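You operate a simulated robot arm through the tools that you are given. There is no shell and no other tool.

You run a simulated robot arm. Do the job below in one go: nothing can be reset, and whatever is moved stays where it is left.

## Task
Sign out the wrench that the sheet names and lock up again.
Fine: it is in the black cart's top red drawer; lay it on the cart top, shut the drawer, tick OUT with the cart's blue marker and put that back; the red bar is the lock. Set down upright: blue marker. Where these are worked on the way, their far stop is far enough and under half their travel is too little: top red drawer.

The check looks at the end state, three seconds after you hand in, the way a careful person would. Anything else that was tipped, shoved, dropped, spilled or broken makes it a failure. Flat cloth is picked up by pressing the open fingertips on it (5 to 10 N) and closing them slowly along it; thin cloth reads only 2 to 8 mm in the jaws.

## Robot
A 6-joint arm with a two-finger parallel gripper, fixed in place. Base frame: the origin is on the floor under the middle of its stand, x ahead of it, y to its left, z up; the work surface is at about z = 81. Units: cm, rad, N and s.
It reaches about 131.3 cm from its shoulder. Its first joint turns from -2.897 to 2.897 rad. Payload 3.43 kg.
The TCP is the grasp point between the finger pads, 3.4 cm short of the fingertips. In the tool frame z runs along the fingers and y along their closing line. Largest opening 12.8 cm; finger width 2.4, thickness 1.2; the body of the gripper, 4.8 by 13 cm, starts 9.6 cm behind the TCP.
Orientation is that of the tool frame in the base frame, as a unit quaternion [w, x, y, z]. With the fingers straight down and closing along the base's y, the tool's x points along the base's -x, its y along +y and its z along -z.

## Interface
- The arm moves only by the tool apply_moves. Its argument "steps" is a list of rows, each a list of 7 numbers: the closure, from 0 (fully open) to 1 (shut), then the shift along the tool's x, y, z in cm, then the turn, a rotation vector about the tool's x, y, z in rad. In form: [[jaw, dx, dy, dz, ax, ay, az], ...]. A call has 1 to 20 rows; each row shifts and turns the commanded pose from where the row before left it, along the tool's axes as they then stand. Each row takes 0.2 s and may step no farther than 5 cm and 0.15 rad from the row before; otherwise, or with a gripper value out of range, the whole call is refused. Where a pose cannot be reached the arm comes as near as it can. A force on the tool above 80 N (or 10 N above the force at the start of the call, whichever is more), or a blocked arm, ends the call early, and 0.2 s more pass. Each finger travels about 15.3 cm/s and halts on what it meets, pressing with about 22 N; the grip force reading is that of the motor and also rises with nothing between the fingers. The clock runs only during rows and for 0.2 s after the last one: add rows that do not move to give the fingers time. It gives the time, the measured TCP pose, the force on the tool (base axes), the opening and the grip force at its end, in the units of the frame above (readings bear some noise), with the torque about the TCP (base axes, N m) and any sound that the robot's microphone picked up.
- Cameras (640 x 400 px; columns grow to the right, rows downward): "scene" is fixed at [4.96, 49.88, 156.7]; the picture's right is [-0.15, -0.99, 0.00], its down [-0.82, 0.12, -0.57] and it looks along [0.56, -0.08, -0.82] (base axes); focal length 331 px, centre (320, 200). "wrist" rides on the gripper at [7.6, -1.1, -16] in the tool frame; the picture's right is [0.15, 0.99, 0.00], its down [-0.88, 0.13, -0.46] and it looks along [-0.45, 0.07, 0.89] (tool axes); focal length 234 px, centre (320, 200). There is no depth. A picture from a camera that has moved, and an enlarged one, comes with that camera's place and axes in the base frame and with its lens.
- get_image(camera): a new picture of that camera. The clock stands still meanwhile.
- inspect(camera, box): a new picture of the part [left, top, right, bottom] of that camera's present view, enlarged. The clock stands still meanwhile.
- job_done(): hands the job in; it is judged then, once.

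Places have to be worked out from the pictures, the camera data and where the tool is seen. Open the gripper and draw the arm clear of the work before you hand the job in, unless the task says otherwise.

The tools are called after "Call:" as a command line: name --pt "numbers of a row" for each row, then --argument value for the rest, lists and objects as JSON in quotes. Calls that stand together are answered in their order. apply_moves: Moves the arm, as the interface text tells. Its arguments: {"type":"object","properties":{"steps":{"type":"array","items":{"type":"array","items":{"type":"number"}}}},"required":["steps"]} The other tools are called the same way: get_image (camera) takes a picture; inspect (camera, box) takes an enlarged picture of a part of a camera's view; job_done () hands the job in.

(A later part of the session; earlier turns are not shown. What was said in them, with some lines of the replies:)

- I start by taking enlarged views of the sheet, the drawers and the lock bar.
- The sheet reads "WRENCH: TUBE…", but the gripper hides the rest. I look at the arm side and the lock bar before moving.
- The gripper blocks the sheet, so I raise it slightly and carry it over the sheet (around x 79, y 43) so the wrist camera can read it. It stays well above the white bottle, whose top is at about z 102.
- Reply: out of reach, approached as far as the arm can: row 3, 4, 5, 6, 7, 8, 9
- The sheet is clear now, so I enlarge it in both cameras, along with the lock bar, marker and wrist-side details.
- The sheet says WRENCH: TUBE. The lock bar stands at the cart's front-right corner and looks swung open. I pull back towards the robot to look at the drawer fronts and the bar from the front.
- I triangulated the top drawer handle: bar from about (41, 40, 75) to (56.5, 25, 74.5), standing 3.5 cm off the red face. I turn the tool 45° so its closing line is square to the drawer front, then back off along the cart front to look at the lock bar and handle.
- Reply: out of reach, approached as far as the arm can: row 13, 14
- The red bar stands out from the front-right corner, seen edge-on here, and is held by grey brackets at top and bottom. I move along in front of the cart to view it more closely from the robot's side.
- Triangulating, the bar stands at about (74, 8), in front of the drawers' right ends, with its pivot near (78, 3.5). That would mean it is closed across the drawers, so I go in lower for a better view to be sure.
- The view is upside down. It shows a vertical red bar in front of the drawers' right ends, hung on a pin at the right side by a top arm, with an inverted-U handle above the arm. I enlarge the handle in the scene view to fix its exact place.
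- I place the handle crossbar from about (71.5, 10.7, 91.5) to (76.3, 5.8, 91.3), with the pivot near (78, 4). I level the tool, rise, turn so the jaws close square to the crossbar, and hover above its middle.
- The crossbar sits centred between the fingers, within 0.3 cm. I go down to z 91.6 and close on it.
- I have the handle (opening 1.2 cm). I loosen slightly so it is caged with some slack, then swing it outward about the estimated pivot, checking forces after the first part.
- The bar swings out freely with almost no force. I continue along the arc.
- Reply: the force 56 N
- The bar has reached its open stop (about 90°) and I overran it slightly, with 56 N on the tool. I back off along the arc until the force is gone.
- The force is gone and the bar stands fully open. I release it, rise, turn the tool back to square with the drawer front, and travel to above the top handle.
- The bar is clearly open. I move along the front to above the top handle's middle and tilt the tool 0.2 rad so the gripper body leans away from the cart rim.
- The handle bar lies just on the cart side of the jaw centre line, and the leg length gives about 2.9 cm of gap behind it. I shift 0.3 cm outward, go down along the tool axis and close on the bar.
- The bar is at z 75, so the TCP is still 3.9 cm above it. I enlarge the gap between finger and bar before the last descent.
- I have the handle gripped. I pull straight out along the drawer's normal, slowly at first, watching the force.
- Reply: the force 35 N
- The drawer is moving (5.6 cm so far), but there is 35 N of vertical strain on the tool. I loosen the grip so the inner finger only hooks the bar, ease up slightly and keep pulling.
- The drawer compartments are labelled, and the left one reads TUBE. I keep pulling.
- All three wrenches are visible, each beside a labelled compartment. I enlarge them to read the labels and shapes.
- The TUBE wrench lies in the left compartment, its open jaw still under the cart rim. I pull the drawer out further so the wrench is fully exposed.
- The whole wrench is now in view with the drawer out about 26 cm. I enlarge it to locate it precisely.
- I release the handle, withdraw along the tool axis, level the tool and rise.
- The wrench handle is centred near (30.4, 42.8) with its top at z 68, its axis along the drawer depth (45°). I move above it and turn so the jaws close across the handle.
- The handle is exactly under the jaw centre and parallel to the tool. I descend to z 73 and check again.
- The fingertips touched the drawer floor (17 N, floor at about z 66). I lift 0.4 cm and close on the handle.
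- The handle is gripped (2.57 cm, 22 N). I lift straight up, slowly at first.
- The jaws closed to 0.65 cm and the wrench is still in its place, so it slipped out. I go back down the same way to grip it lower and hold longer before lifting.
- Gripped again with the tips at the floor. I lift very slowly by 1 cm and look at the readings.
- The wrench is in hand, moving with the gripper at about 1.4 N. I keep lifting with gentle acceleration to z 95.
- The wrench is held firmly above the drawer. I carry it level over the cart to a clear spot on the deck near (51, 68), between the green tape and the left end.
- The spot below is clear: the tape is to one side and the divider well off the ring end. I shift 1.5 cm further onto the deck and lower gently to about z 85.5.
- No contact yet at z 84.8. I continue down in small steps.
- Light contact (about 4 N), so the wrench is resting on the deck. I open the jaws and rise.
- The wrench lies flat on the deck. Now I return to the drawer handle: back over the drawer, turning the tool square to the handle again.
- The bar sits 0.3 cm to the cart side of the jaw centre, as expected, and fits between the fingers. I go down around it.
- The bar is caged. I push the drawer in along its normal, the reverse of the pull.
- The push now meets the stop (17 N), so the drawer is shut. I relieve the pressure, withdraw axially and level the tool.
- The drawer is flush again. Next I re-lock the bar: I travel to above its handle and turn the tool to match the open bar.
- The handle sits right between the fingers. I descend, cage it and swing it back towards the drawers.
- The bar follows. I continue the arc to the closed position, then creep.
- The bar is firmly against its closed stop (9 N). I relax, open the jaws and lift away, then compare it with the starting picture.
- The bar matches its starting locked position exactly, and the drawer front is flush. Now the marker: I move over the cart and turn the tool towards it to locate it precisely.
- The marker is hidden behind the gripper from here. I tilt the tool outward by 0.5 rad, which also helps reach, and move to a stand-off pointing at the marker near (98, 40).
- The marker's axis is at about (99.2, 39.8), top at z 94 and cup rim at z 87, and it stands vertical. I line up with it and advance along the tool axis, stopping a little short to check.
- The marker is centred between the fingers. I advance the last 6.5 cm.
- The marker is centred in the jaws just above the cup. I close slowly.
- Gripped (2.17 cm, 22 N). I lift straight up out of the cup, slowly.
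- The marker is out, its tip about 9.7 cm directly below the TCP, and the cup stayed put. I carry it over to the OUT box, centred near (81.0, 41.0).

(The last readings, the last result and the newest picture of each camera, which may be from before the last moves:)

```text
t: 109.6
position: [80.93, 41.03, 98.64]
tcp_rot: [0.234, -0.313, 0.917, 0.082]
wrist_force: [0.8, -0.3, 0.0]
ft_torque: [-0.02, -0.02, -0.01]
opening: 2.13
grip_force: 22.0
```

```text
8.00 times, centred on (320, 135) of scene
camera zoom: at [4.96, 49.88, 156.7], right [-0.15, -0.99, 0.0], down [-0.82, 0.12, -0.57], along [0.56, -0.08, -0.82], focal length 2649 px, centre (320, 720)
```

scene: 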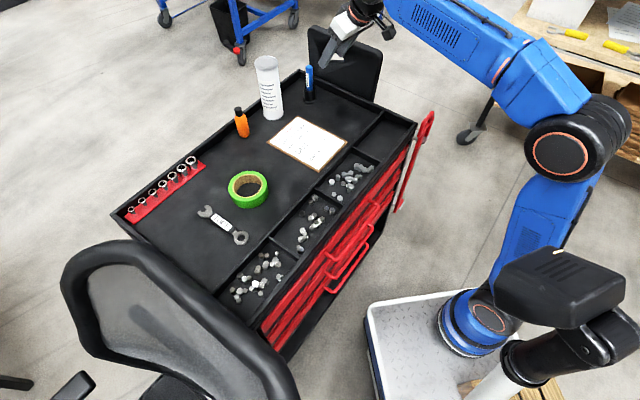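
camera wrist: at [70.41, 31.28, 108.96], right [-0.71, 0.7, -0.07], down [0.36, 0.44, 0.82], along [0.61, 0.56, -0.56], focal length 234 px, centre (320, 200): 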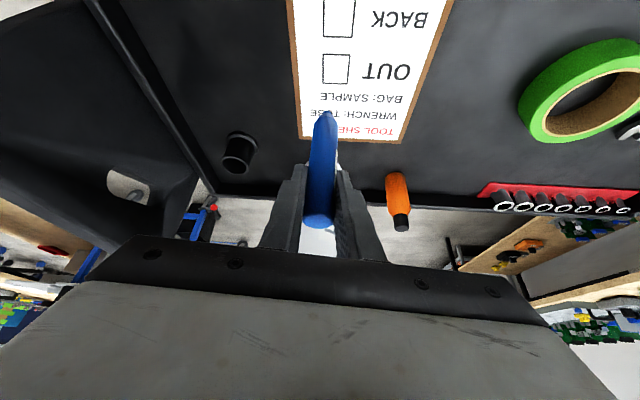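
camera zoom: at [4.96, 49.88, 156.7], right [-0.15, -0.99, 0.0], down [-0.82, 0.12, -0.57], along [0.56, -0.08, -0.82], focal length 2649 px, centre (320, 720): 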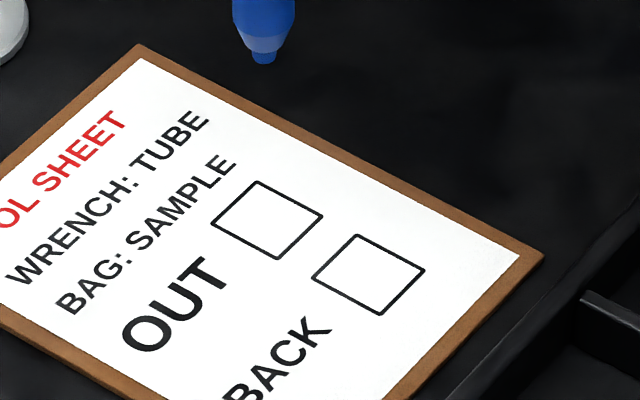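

The OUT box and marker tip agree in both views to within about 0.5 cm. I lower the tip to just above the box, at the start of the tick, and verify.

Call:
apply_moves --pt "1 0.6 0.2 1.0 0 0 0" --pt "1 0.94 0.3 1.56 0 0 0" --pt "1 0.94 0.3 1.56 0 0 0" --pt "1 0.66 0.23 1.0 0 0 0"

Call:
inspect --camera "wrist" --box '[270, 0, 430, 150]'

Call:
inspect --camera "scene" --box '[290, 110, 350, 160]'

```text
t: 110.6
position: [80.14, 41.56, 92.8]
tcp_rot: [0.234, -0.312, 0.917, 0.08]
wrist_force: [-1.0, -0.8, -0.4]
ft_torque: [0.03, 0.0, 0.04]
opening: 2.16
grip_force: 22.0
```

```text
2.67 times, centred on (350, 75) of wrist
camera zoom: at [69.62, 31.87, 103.02], right [-0.71, 0.7, -0.07], down [0.36, 0.44, 0.82], along [0.61, 0.56, -0.56], focal length 624 px, centre (240, 533)
```

zoom: 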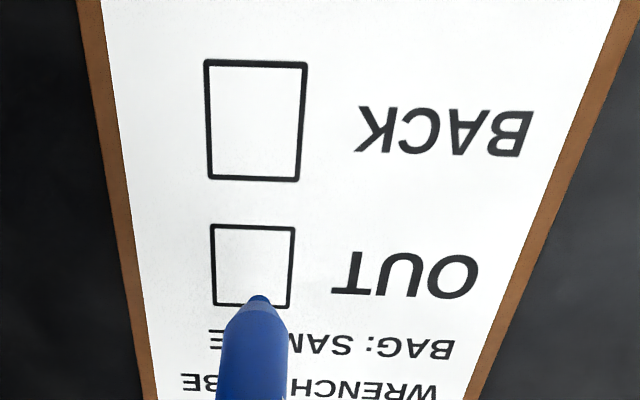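

```text
8.00 times, centred on (320, 135) of scene
camera zoom: at [4.96, 49.88, 156.7], right [-0.15, -0.99, 0.0], down [-0.82, 0.12, -0.57], along [0.56, -0.08, -0.82], focal length 2649 px, centre (320, 720)
```

zoom: 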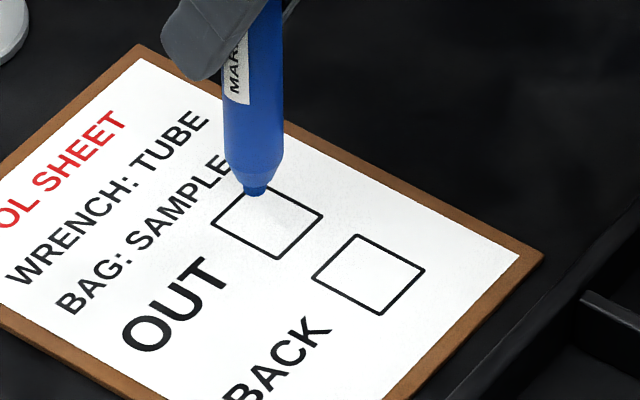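

The tip now sits over the OUT box, and I refine the box centre to about (80.0, 41.05). I shift to the tick's start point and lower in small steps until the tip touches.

Call:
apply_moves --pt "1 0.37 0.5 -0.2 0 0 0" --pt "1 0.193 0 0.35 0 0 0" --pt "1 0.193 0 0.35 0 0 0" --pt "1 0.096 0 0.175 0 0 0"

Call:
inspect --camera "wrist" --box '[270, 0, 430, 150]'

Call:
inspect --camera "scene" --box '[290, 110, 350, 160]'

```text
t: 111.6
position: [79.49, 41.65, 91.72]
tcp_rot: [0.234, -0.313, 0.917, 0.082]
wrist_force: [-0.7, 0.2, -0.1]
ft_torque: [-0.03, 0.03, -0.01]
opening: 2.17
grip_force: 22.1
```

```text
2.67 times, centred on (350, 75) of wrist
camera zoom: at [68.93, 32.01, 101.98], right [-0.71, 0.7, -0.07], down [0.36, 0.44, 0.82], along [0.61, 0.56, -0.56], focal length 624 px, centre (240, 533)
```

zoom: 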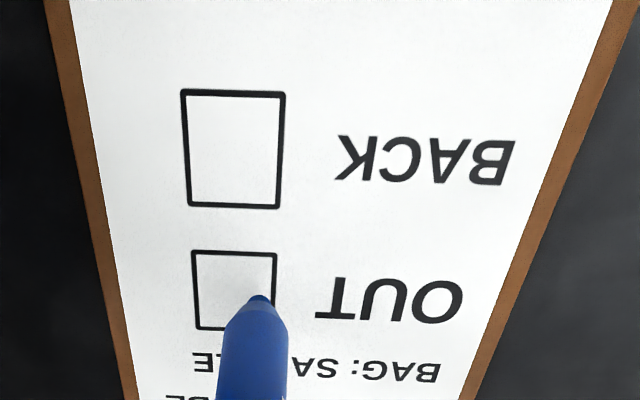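

```text
8.00 times, centred on (320, 135) of scene
camera zoom: at [4.96, 49.88, 156.7], right [-0.15, -0.99, 0.0], down [-0.82, 0.12, -0.57], along [0.56, -0.08, -0.82], focal length 2649 px, centre (320, 720)
```

zoom: 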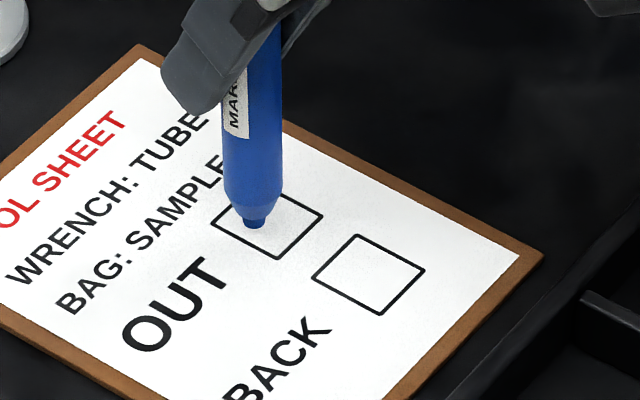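

Call:
apply_moves --pt "1 0.096 0 0.175 0 0 0" --pt "1 0.072 0 0.131 0 0 0"

Call:
inspect --camera "wrist" --box '[290, 50, 390, 130]'

```text
t: 112.2
position: [79.52, 41.66, 91.37]
tcp_rot: [0.234, -0.313, 0.917, 0.081]
wrist_force: [-1.5, 1.0, 0.3]
ft_torque: [-0.01, -0.03, 0.03]
opening: 2.18
grip_force: 21.8
```

```text
5.00 times, centred on (340, 90) of wrist
camera zoom: at [68.97, 31.98, 101.61], right [-0.71, 0.7, -0.07], down [0.36, 0.44, 0.82], along [0.61, 0.56, -0.56], focal length 1171 px, centre (220, 750)
```

zoom: 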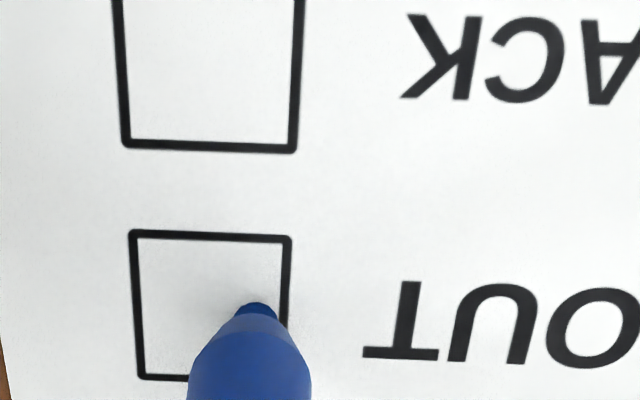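

Call:
apply_moves --pt "1 0.072 0 0.131 0 0 0" --pt "1 0.072 0 0.131 0 0 0"

Call:
inspect --camera "wrist" --box '[290, 50, 390, 130]'

```text
t: 112.8
position: [79.6, 41.63, 91.09]
tcp_rot: [0.234, -0.312, 0.917, 0.081]
wrist_force: [0.0, 0.4, -0.6]
ft_torque: [0.0, -0.01, 0.0]
opening: 2.13
grip_force: 22.2
```

```text
5.00 times, centred on (340, 90) of wrist
camera zoom: at [68.97, 31.96, 101.32], right [-0.71, 0.7, -0.07], down [0.36, 0.44, 0.82], along [0.61, 0.56, -0.56], focal length 1171 px, centre (220, 750)
```

zoom: 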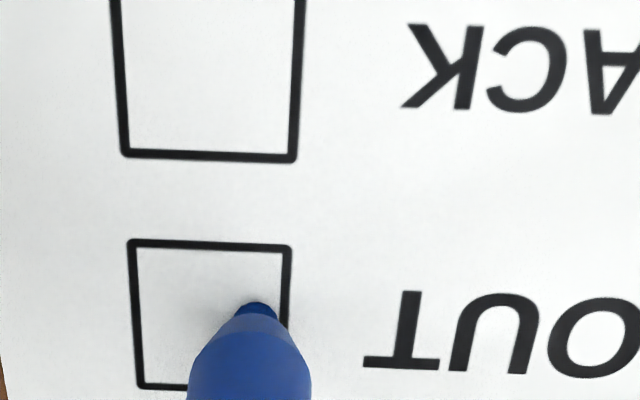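

Call:
apply_moves --pt "1 0.072 0 0.131 0 0 0" --pt "1 0.072 0 0.131 0 0 0"

Call:
inspect --camera "scene" --box '[290, 110, 350, 160]'

```text
t: 113.4
position: [79.59, 41.48, 90.86]
tcp_rot: [0.236, -0.313, 0.916, 0.083]
wrist_force: [0.8, -1.4, 15.8]
ft_torque: [-0.09, 0.02, -0.05]
opening: 2.18
grip_force: 22.4
```

```text
8.00 times, centred on (320, 135) of scene
camera zoom: at [4.96, 49.88, 156.7], right [-0.15, -0.99, 0.0], down [-0.82, 0.12, -0.57], along [0.56, -0.08, -0.82], focal length 2649 px, centre (320, 720)
```

zoom: 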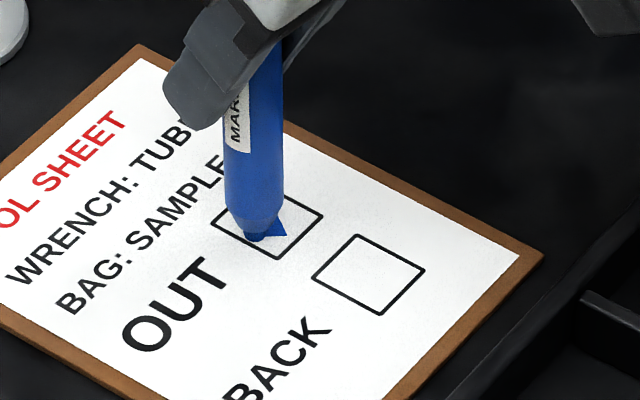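

Contact at 16 N, and blue marking has appeared in the OUT box. I lift 2 cm to see what is there.

Call:
apply_moves --pt "1 -0.24 0 -0.44 0 0 0" --pt "1 -0.36 0 -0.66 0 0 0" --pt "1 -0.48 0 -0.876 0 0 0" --pt "1 -0.48 0 -0.876 0 0 0"

Call:
inspect --camera "scene" --box '[290, 110, 350, 160]'

Call:
inspect --camera "wrist" --box '[270, 30, 400, 130]'

```text
t: 114.4
position: [79.53, 41.78, 93.92]
tcp_rot: [0.234, -0.312, 0.917, 0.081]
wrist_force: [-0.5, -0.7, -0.2]
ft_torque: [0.0, 0.03, 0.03]
opening: 2.16
grip_force: 22.1
```

```text
8.00 times, centred on (320, 135) of scene
camera zoom: at [4.96, 49.88, 156.7], right [-0.15, -0.99, 0.0], down [-0.82, 0.12, -0.57], along [0.56, -0.08, -0.82], focal length 2649 px, centre (320, 720)
```

zoom: 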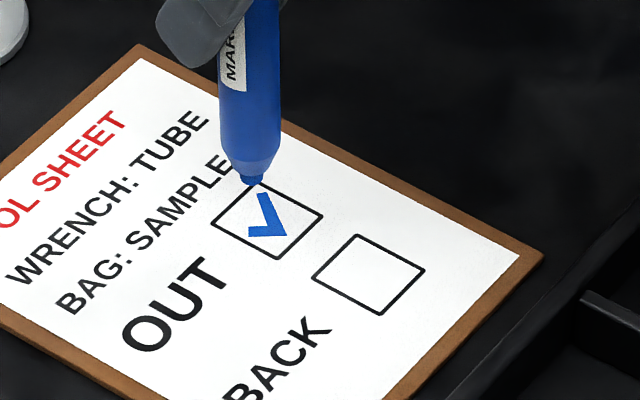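

```text
4.00 times, centred on (335, 80) of wrist
camera zoom: at [68.94, 32.06, 104.3], right [-0.71, 0.7, -0.07], down [0.36, 0.44, 0.82], along [0.61, 0.56, -0.56], focal length 937 px, centre (260, 680)
```

zoom: 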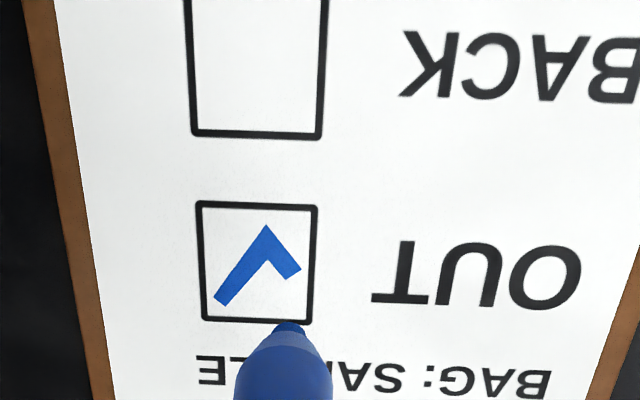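

A clean blue tick stands inside the OUT box and BACK is empty. I lift the marker and carry it back over its cup.

Call:
apply_moves --pt "1 -0.6 0 -1.1 0 0 0" --pt "1 -0.6 0 -1.1 0 0 0" --pt "1 -0.6 0 -1.1 0 0 0" --pt "1 -0.6 0 -1.1 0 0 0" --pt "1 -0.75 -0.81 0.41 0 0 0" --pt "1 -1.38 -1.49 0.75 0 0 0" --pt "1 -1.88 -2.03 1.03 0 0 0" --pt "1 -2.26 -2.44 1.23 0 0 0" --pt "1 -2.26 -2.44 1.23 0 0 0" --pt "1 -1.88 -2.03 1.03 0 0 0" --pt "1 -1.38 -1.49 0.75 0 0 0" --pt "1 -0.75 -0.81 0.41 0 0 0"

Call:
inspect --camera "wrist" --box '[230, 70, 410, 260]'

Call:
inspect --camera "scene" --box '[270, 20, 370, 110]'

```text
t: 117.0
position: [99.23, 39.58, 99.04]
tcp_rot: [0.234, -0.313, 0.917, 0.082]
wrist_force: [0.1, -0.5, 0.2]
ft_torque: [0.03, 0.0, -0.01]
opening: 2.16
grip_force: 22.3
```

```text
2.11 times, centred on (320, 165) of wrist
camera zoom: at [88.53, 29.92, 109.23], right [-0.71, 0.7, -0.07], down [0.36, 0.44, 0.82], along [0.61, 0.56, -0.56], focal length 493 px, centre (320, 274)
```

zoom: 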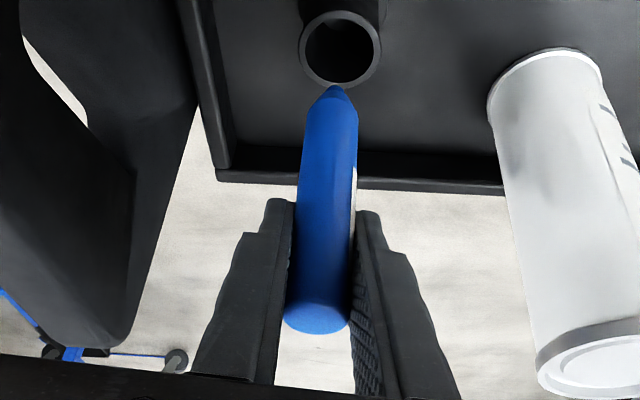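

```text
4.44 times, centred on (320, 65) of scene
camera zoom: at [4.96, 49.88, 156.7], right [-0.15, -0.99, 0.0], down [-0.82, 0.12, -0.57], along [0.56, -0.08, -0.82], focal length 1472 px, centre (320, 800)
```

zoom: 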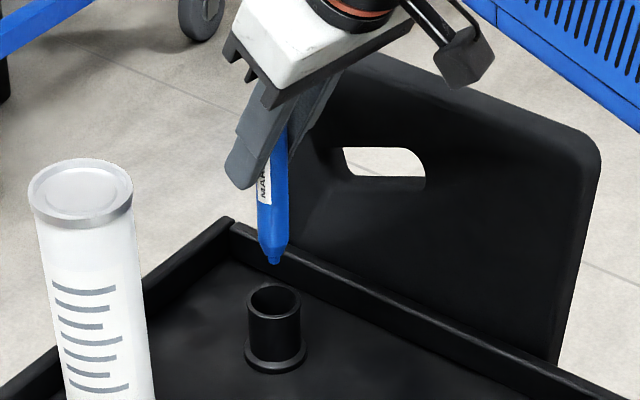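

Both views match the lift-out pictures, so the marker is right above its cup. I lower it straight down, checking as the tip enters.

Call:
apply_moves --pt "1 0.289 0 0.526 0 0 0" --pt "1 0.482 0 0.876 0 0 0" --pt "1 0.482 0 0.876 0 0 0" --pt "1 0.289 0 0.526 0 0 0"

Call:
inspect --camera "wrist" --box '[230, 70, 410, 260]'

Call:
inspect --camera "scene" --box '[270, 20, 370, 110]'

```text
t: 118.0
position: [99.18, 39.66, 95.72]
tcp_rot: [0.234, -0.313, 0.917, 0.081]
wrist_force: [-0.6, 0.1, -0.7]
ft_torque: [-0.01, -0.01, 0.02]
opening: 2.16
grip_force: 21.9
```

```text
2.11 times, centred on (320, 165) of wrist
camera zoom: at [88.58, 30.03, 106.03], right [-0.71, 0.7, -0.07], down [0.36, 0.44, 0.82], along [0.61, 0.56, -0.56], focal length 493 px, centre (320, 274)
```

zoom: 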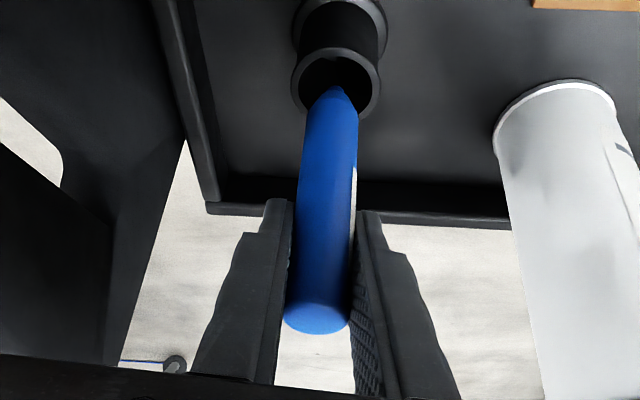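

```text
4.44 times, centred on (320, 65) of scene
camera zoom: at [4.96, 49.88, 156.7], right [-0.15, -0.99, 0.0], down [-0.82, 0.12, -0.57], along [0.56, -0.08, -0.82], focal length 1472 px, centre (320, 800)
```

zoom: 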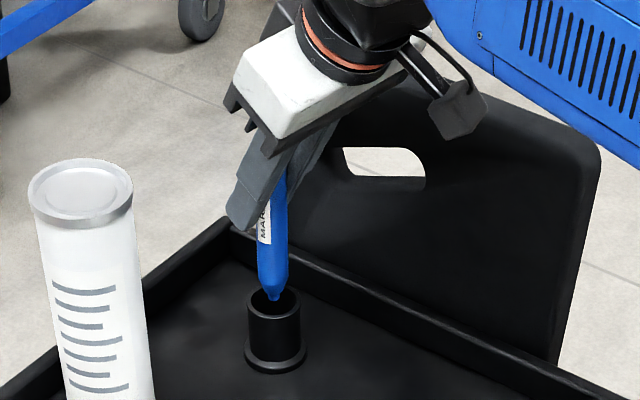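

The tip enters the cup opening centrally. I continue down towards the cup floor, about 4.3 cm more, slowly at the end.

Call:
apply_moves --pt "1 0.386 0 0.7 0 0 0" --pt "1 0.482 0 0.876 0 0 0" --pt "1 0.482 0 0.876 0 0 0" --pt "1 0.337 0 0.613 0 0 0" --pt "1 0.193 0 0.35 0 0 0"

Call:
inspect --camera "scene" --box '[270, 20, 370, 110]'

```text
t: 119.2
position: [99.02, 39.6, 91.87]
tcp_rot: [0.234, -0.313, 0.917, 0.082]
wrist_force: [0.0, 0.6, -0.6]
ft_torque: [0.0, -0.05, 0.03]
opening: 2.2
grip_force: 22.3
```

```text
4.44 times, centred on (320, 65) of scene
camera zoom: at [4.96, 49.88, 156.7], right [-0.15, -0.99, 0.0], down [-0.82, 0.12, -0.57], along [0.56, -0.08, -0.82], focal length 1472 px, centre (320, 800)
```

zoom: 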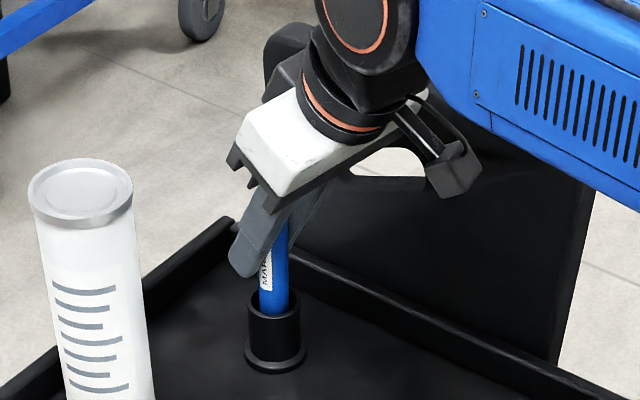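

Call:
apply_moves --pt "1 0.096 0 0.175 0 0 0" --pt "1 0.096 0 0.175 0 0 0"

```text
t: 119.8
position: [99.04, 39.7, 91.51]
tcp_rot: [0.234, -0.312, 0.917, 0.081]
wrist_force: [-1.1, 0.3, -0.5]
ft_torque: [-0.02, 0.01, -0.02]
opening: 2.18
grip_force: 22.2
```

Call:
apply_moves --pt "1 0.072 0 0.131 0 0 0" --pt "1 0.072 0 0.131 0 0 0"

```text
t: 120.4
position: [99.08, 39.71, 91.17]
tcp_rot: [0.235, -0.313, 0.917, 0.081]
wrist_force: [0.5, -0.3, 0.7]
ft_torque: [-0.03, -0.05, 0.01]
opening: 2.16
grip_force: 22.1
```

The marker is back at its original depth. I open the jaws gently and back out along the tool axis.

Call:
apply_moves --pt "0.8 0 0 0 0 0 0" --pt "0.75 0 0 0 0 0 0" --pt "0.65 0 0 0 0 0 0" --pt "0.55 0 0 0 0 0 0" --pt "0.5 0 0 0 0 0 0"

Call:
inspect --camera "wrist" --box '[230, 70, 410, 260]'

Call:
inspect --camera "scene" --box '[270, 20, 370, 110]'

```text
t: 121.6
position: [98.99, 39.71, 91.17]
tcp_rot: [0.233, -0.312, 0.917, 0.082]
wrist_force: [-0.2, 1.7, -0.6]
ft_torque: [0.05, -0.01, 0.0]
opening: 6.39
grip_force: 0.0
```

```text
2.11 times, centred on (320, 165) of wrist
camera zoom: at [88.51, 30.03, 101.43], right [-0.71, 0.7, -0.07], down [0.36, 0.44, 0.82], along [0.61, 0.56, -0.56], focal length 493 px, centre (320, 274)
```

zoom: 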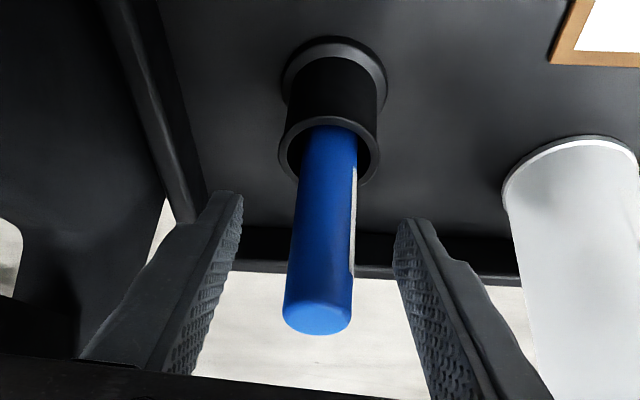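

```text
4.44 times, centred on (320, 65) of scene
camera zoom: at [4.96, 49.88, 156.7], right [-0.15, -0.99, 0.0], down [-0.82, 0.12, -0.57], along [0.56, -0.08, -0.82], focal length 1472 px, centre (320, 800)
```

zoom: 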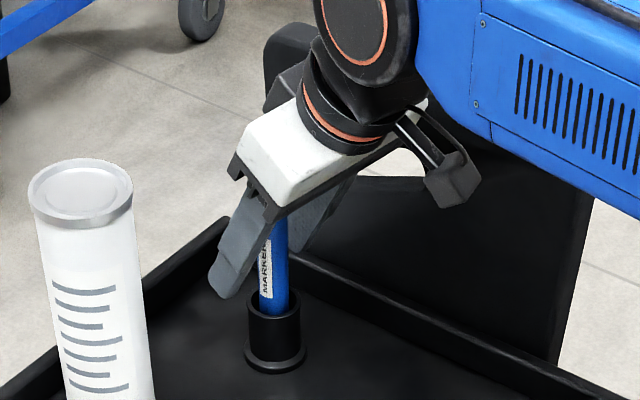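

The marker stands upright in its cup, free of the fingers. I withdraw and draw the arm back clear of the cart.

Call:
apply_moves --pt "0.5 0 0 -2 0 0 0" --pt "0.5 0 0 -3.5 0 0 0" --pt "0.5 0 0 -4 0 0 0" --pt "0.5 0 0 -4 0 0 0" --pt "0.5 0 0 -4 0 0 0" --pt "0.5 4.0 0.29 -2.2 0 0 0" --pt "0.5 4.0 0.29 -2.2 0 0 0" --pt "0.5 4.0 0.29 -2.2 0 0 0" --pt "0.5 4.0 0.29 -2.2 0 0 0" --pt "0.5 4.0 0.29 -2.2 0 0 0" --pt "0.5 4.0 0.29 -2.2 0 0 0" --pt "0.5 4.0 0.29 -2.2 0 0 0" --pt "0.5 4.0 0.29 -2.2 0 0 0" --pt "0.3 0 0 0 0 0.125 0" --pt "0.2 0 0 0 0 0.125 0" --pt "0.1 0 0 0 0 0.125 0" --pt "0 0 0 0 0 0.125 0"

Call:
get_image --camera "scene"

Call:
get_image --camera "wrist"

```text
t: 125.2
position: [62.2, 13.88, 106.75]
tcp_rot: [0.001, -0.323, 0.946, 0.001]
wrist_force: [-0.9, 0.2, 0.0]
ft_torque: [0.0, -0.05, -0.02]
opening: 12.79
grip_force: 0.0
```

```text
taken
```

scene: 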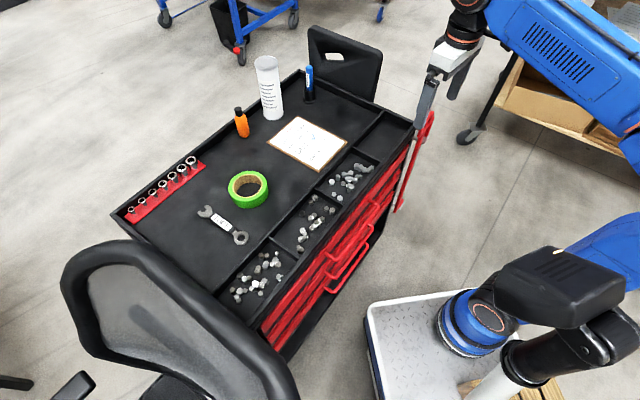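

```text
taken
camera wrist: at [56.88, 8.32, 122.55], right [-0.72, 0.69, 0.0], down [0.62, 0.64, 0.46], along [0.32, 0.33, -0.89], focal length 234 px, centre (320, 200)
```

wrist: 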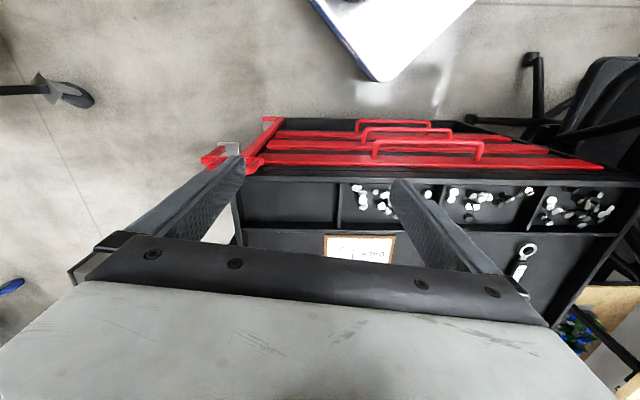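

I draw back a bit further and check every item once more in enlarged views.

Call:
apply_moves --pt "0 4 0 0 0 0 0" --pt "0 4 0 0 0 0 0" --pt "0 4 0 0 0 0 0" --pt "0 4 0 0 0 0 0" --pt "0 0 0 0 0 0 0"

Call:
inspect --camera "scene" --box '[250, 50, 450, 180]'

Call:
inspect --camera "scene" --box '[240, 100, 440, 360]'

Call:
inspect --camera "scene" --box '[375, 100, 445, 225]'

Call:
inspect --camera "scene" --box '[170, 160, 290, 270]'

Call:
get_image --camera "wrist"

```text
t: 126.4
position: [49.32, 4.1, 106.54]
tcp_rot: [0.0, -0.323, 0.946, 0.001]
wrist_force: [0.4, -0.2, 0.7]
ft_torque: [0.01, 0.05, 0.01]
opening: 12.78
grip_force: 0.0
```

```text
3.08 times, centred on (350, 115) of scene
camera zoom: at [4.96, 49.88, 156.7], right [-0.15, -0.99, 0.0], down [-0.82, 0.12, -0.57], along [0.56, -0.08, -0.82], focal length 1019 px, centre (228, 462)
```

zoom: 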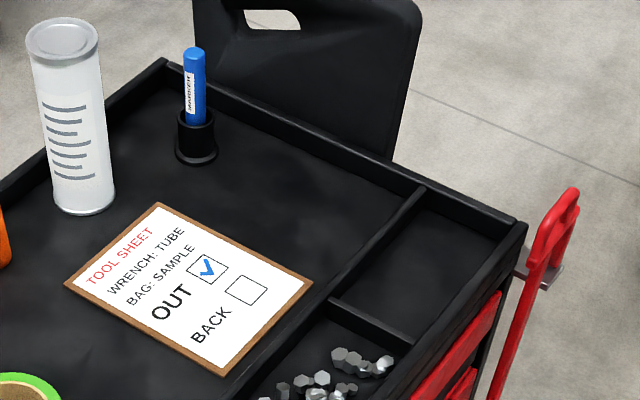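

```text
1.54 times, centred on (340, 230) of scene
camera zoom: at [4.96, 49.88, 156.7], right [-0.15, -0.99, 0.0], down [-0.82, 0.12, -0.57], along [0.56, -0.08, -0.82], focal length 509 px, centre (289, 154)
```

zoom: 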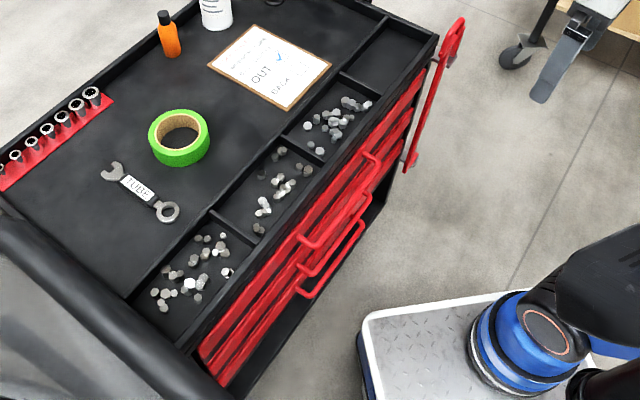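

```text
3.20 times, centred on (410, 162) of scene
camera zoom: at [4.96, 49.88, 156.7], right [-0.15, -0.99, 0.0], down [-0.82, 0.12, -0.57], along [0.56, -0.08, -0.82], focal length 1060 px, centre (32, 320)
```

zoom: 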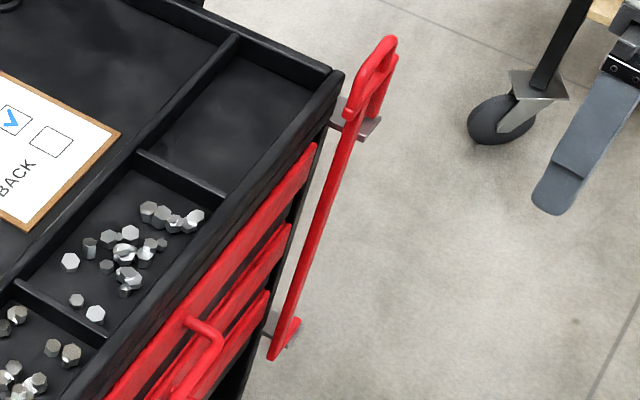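

```text
3.64 times, centred on (230, 215) of scene
camera zoom: at [4.96, 49.88, 156.7], right [-0.15, -0.99, 0.0], down [-0.82, 0.12, -0.57], along [0.56, -0.08, -0.82], focal length 1204 px, centre (647, 146)
```

zoom: 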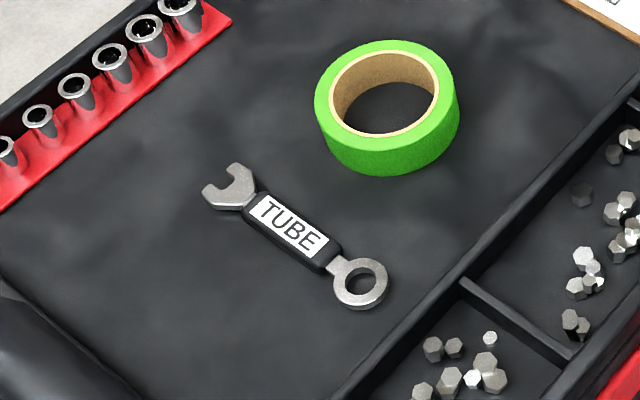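

```text
taken
camera wrist: at [44.27, -1.38, 122.43], right [-0.72, 0.69, 0.0], down [0.62, 0.64, 0.46], along [0.32, 0.33, -0.89], focal length 234 px, centre (320, 200)
```

wrist: 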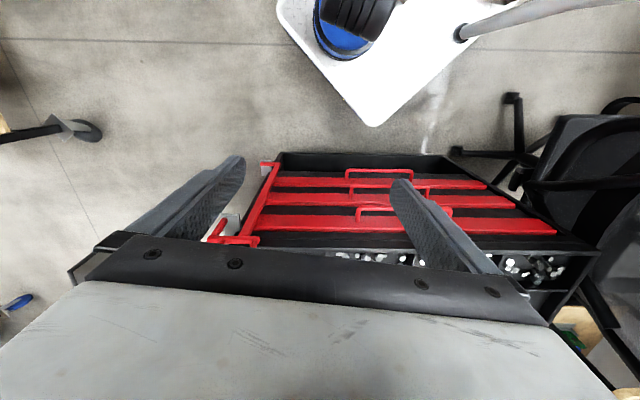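

Everything checks out:
- The TUBE wrench lies on the deck.
- The drawer is shut and the red bar is back across it.
- OUT is ticked and BACK is blank.
- The marker stands upright in its cup.
- The gripper is open and clear of the cart.

I hand the job in.

Call:
job_done

```text
The job is handed in.
```

The TUBE wrench is signed out and the cart is locked again. The job is handed in, but I have not seen the check's result.

- **Wrench:** the sheet names TUBE. It was in the left compartment of the top red drawer and now lies on the cart top, left of the green tape. The first grip slipped before it lifted, so I regripped lower and it came up cleanly.
- **Drawer:** pulled out about 26 cm, then pushed back until it met its stop. It sits flush with the other two.
- **Tick:** there is a blue tick inside the OUT box, and BACK is empty.
- **Marker:** back in its cup and standing upright.
- **Lock:** the red bar was across the drawers at the start, so I swung it open first and have closed it back against its stop. When opening it I ran past its open stop for a moment, with about 56 N on the tool. The bar then swung and closed normally.

The last pictures show nothing else on the cart moved. The gripper is open and the arm is clear.
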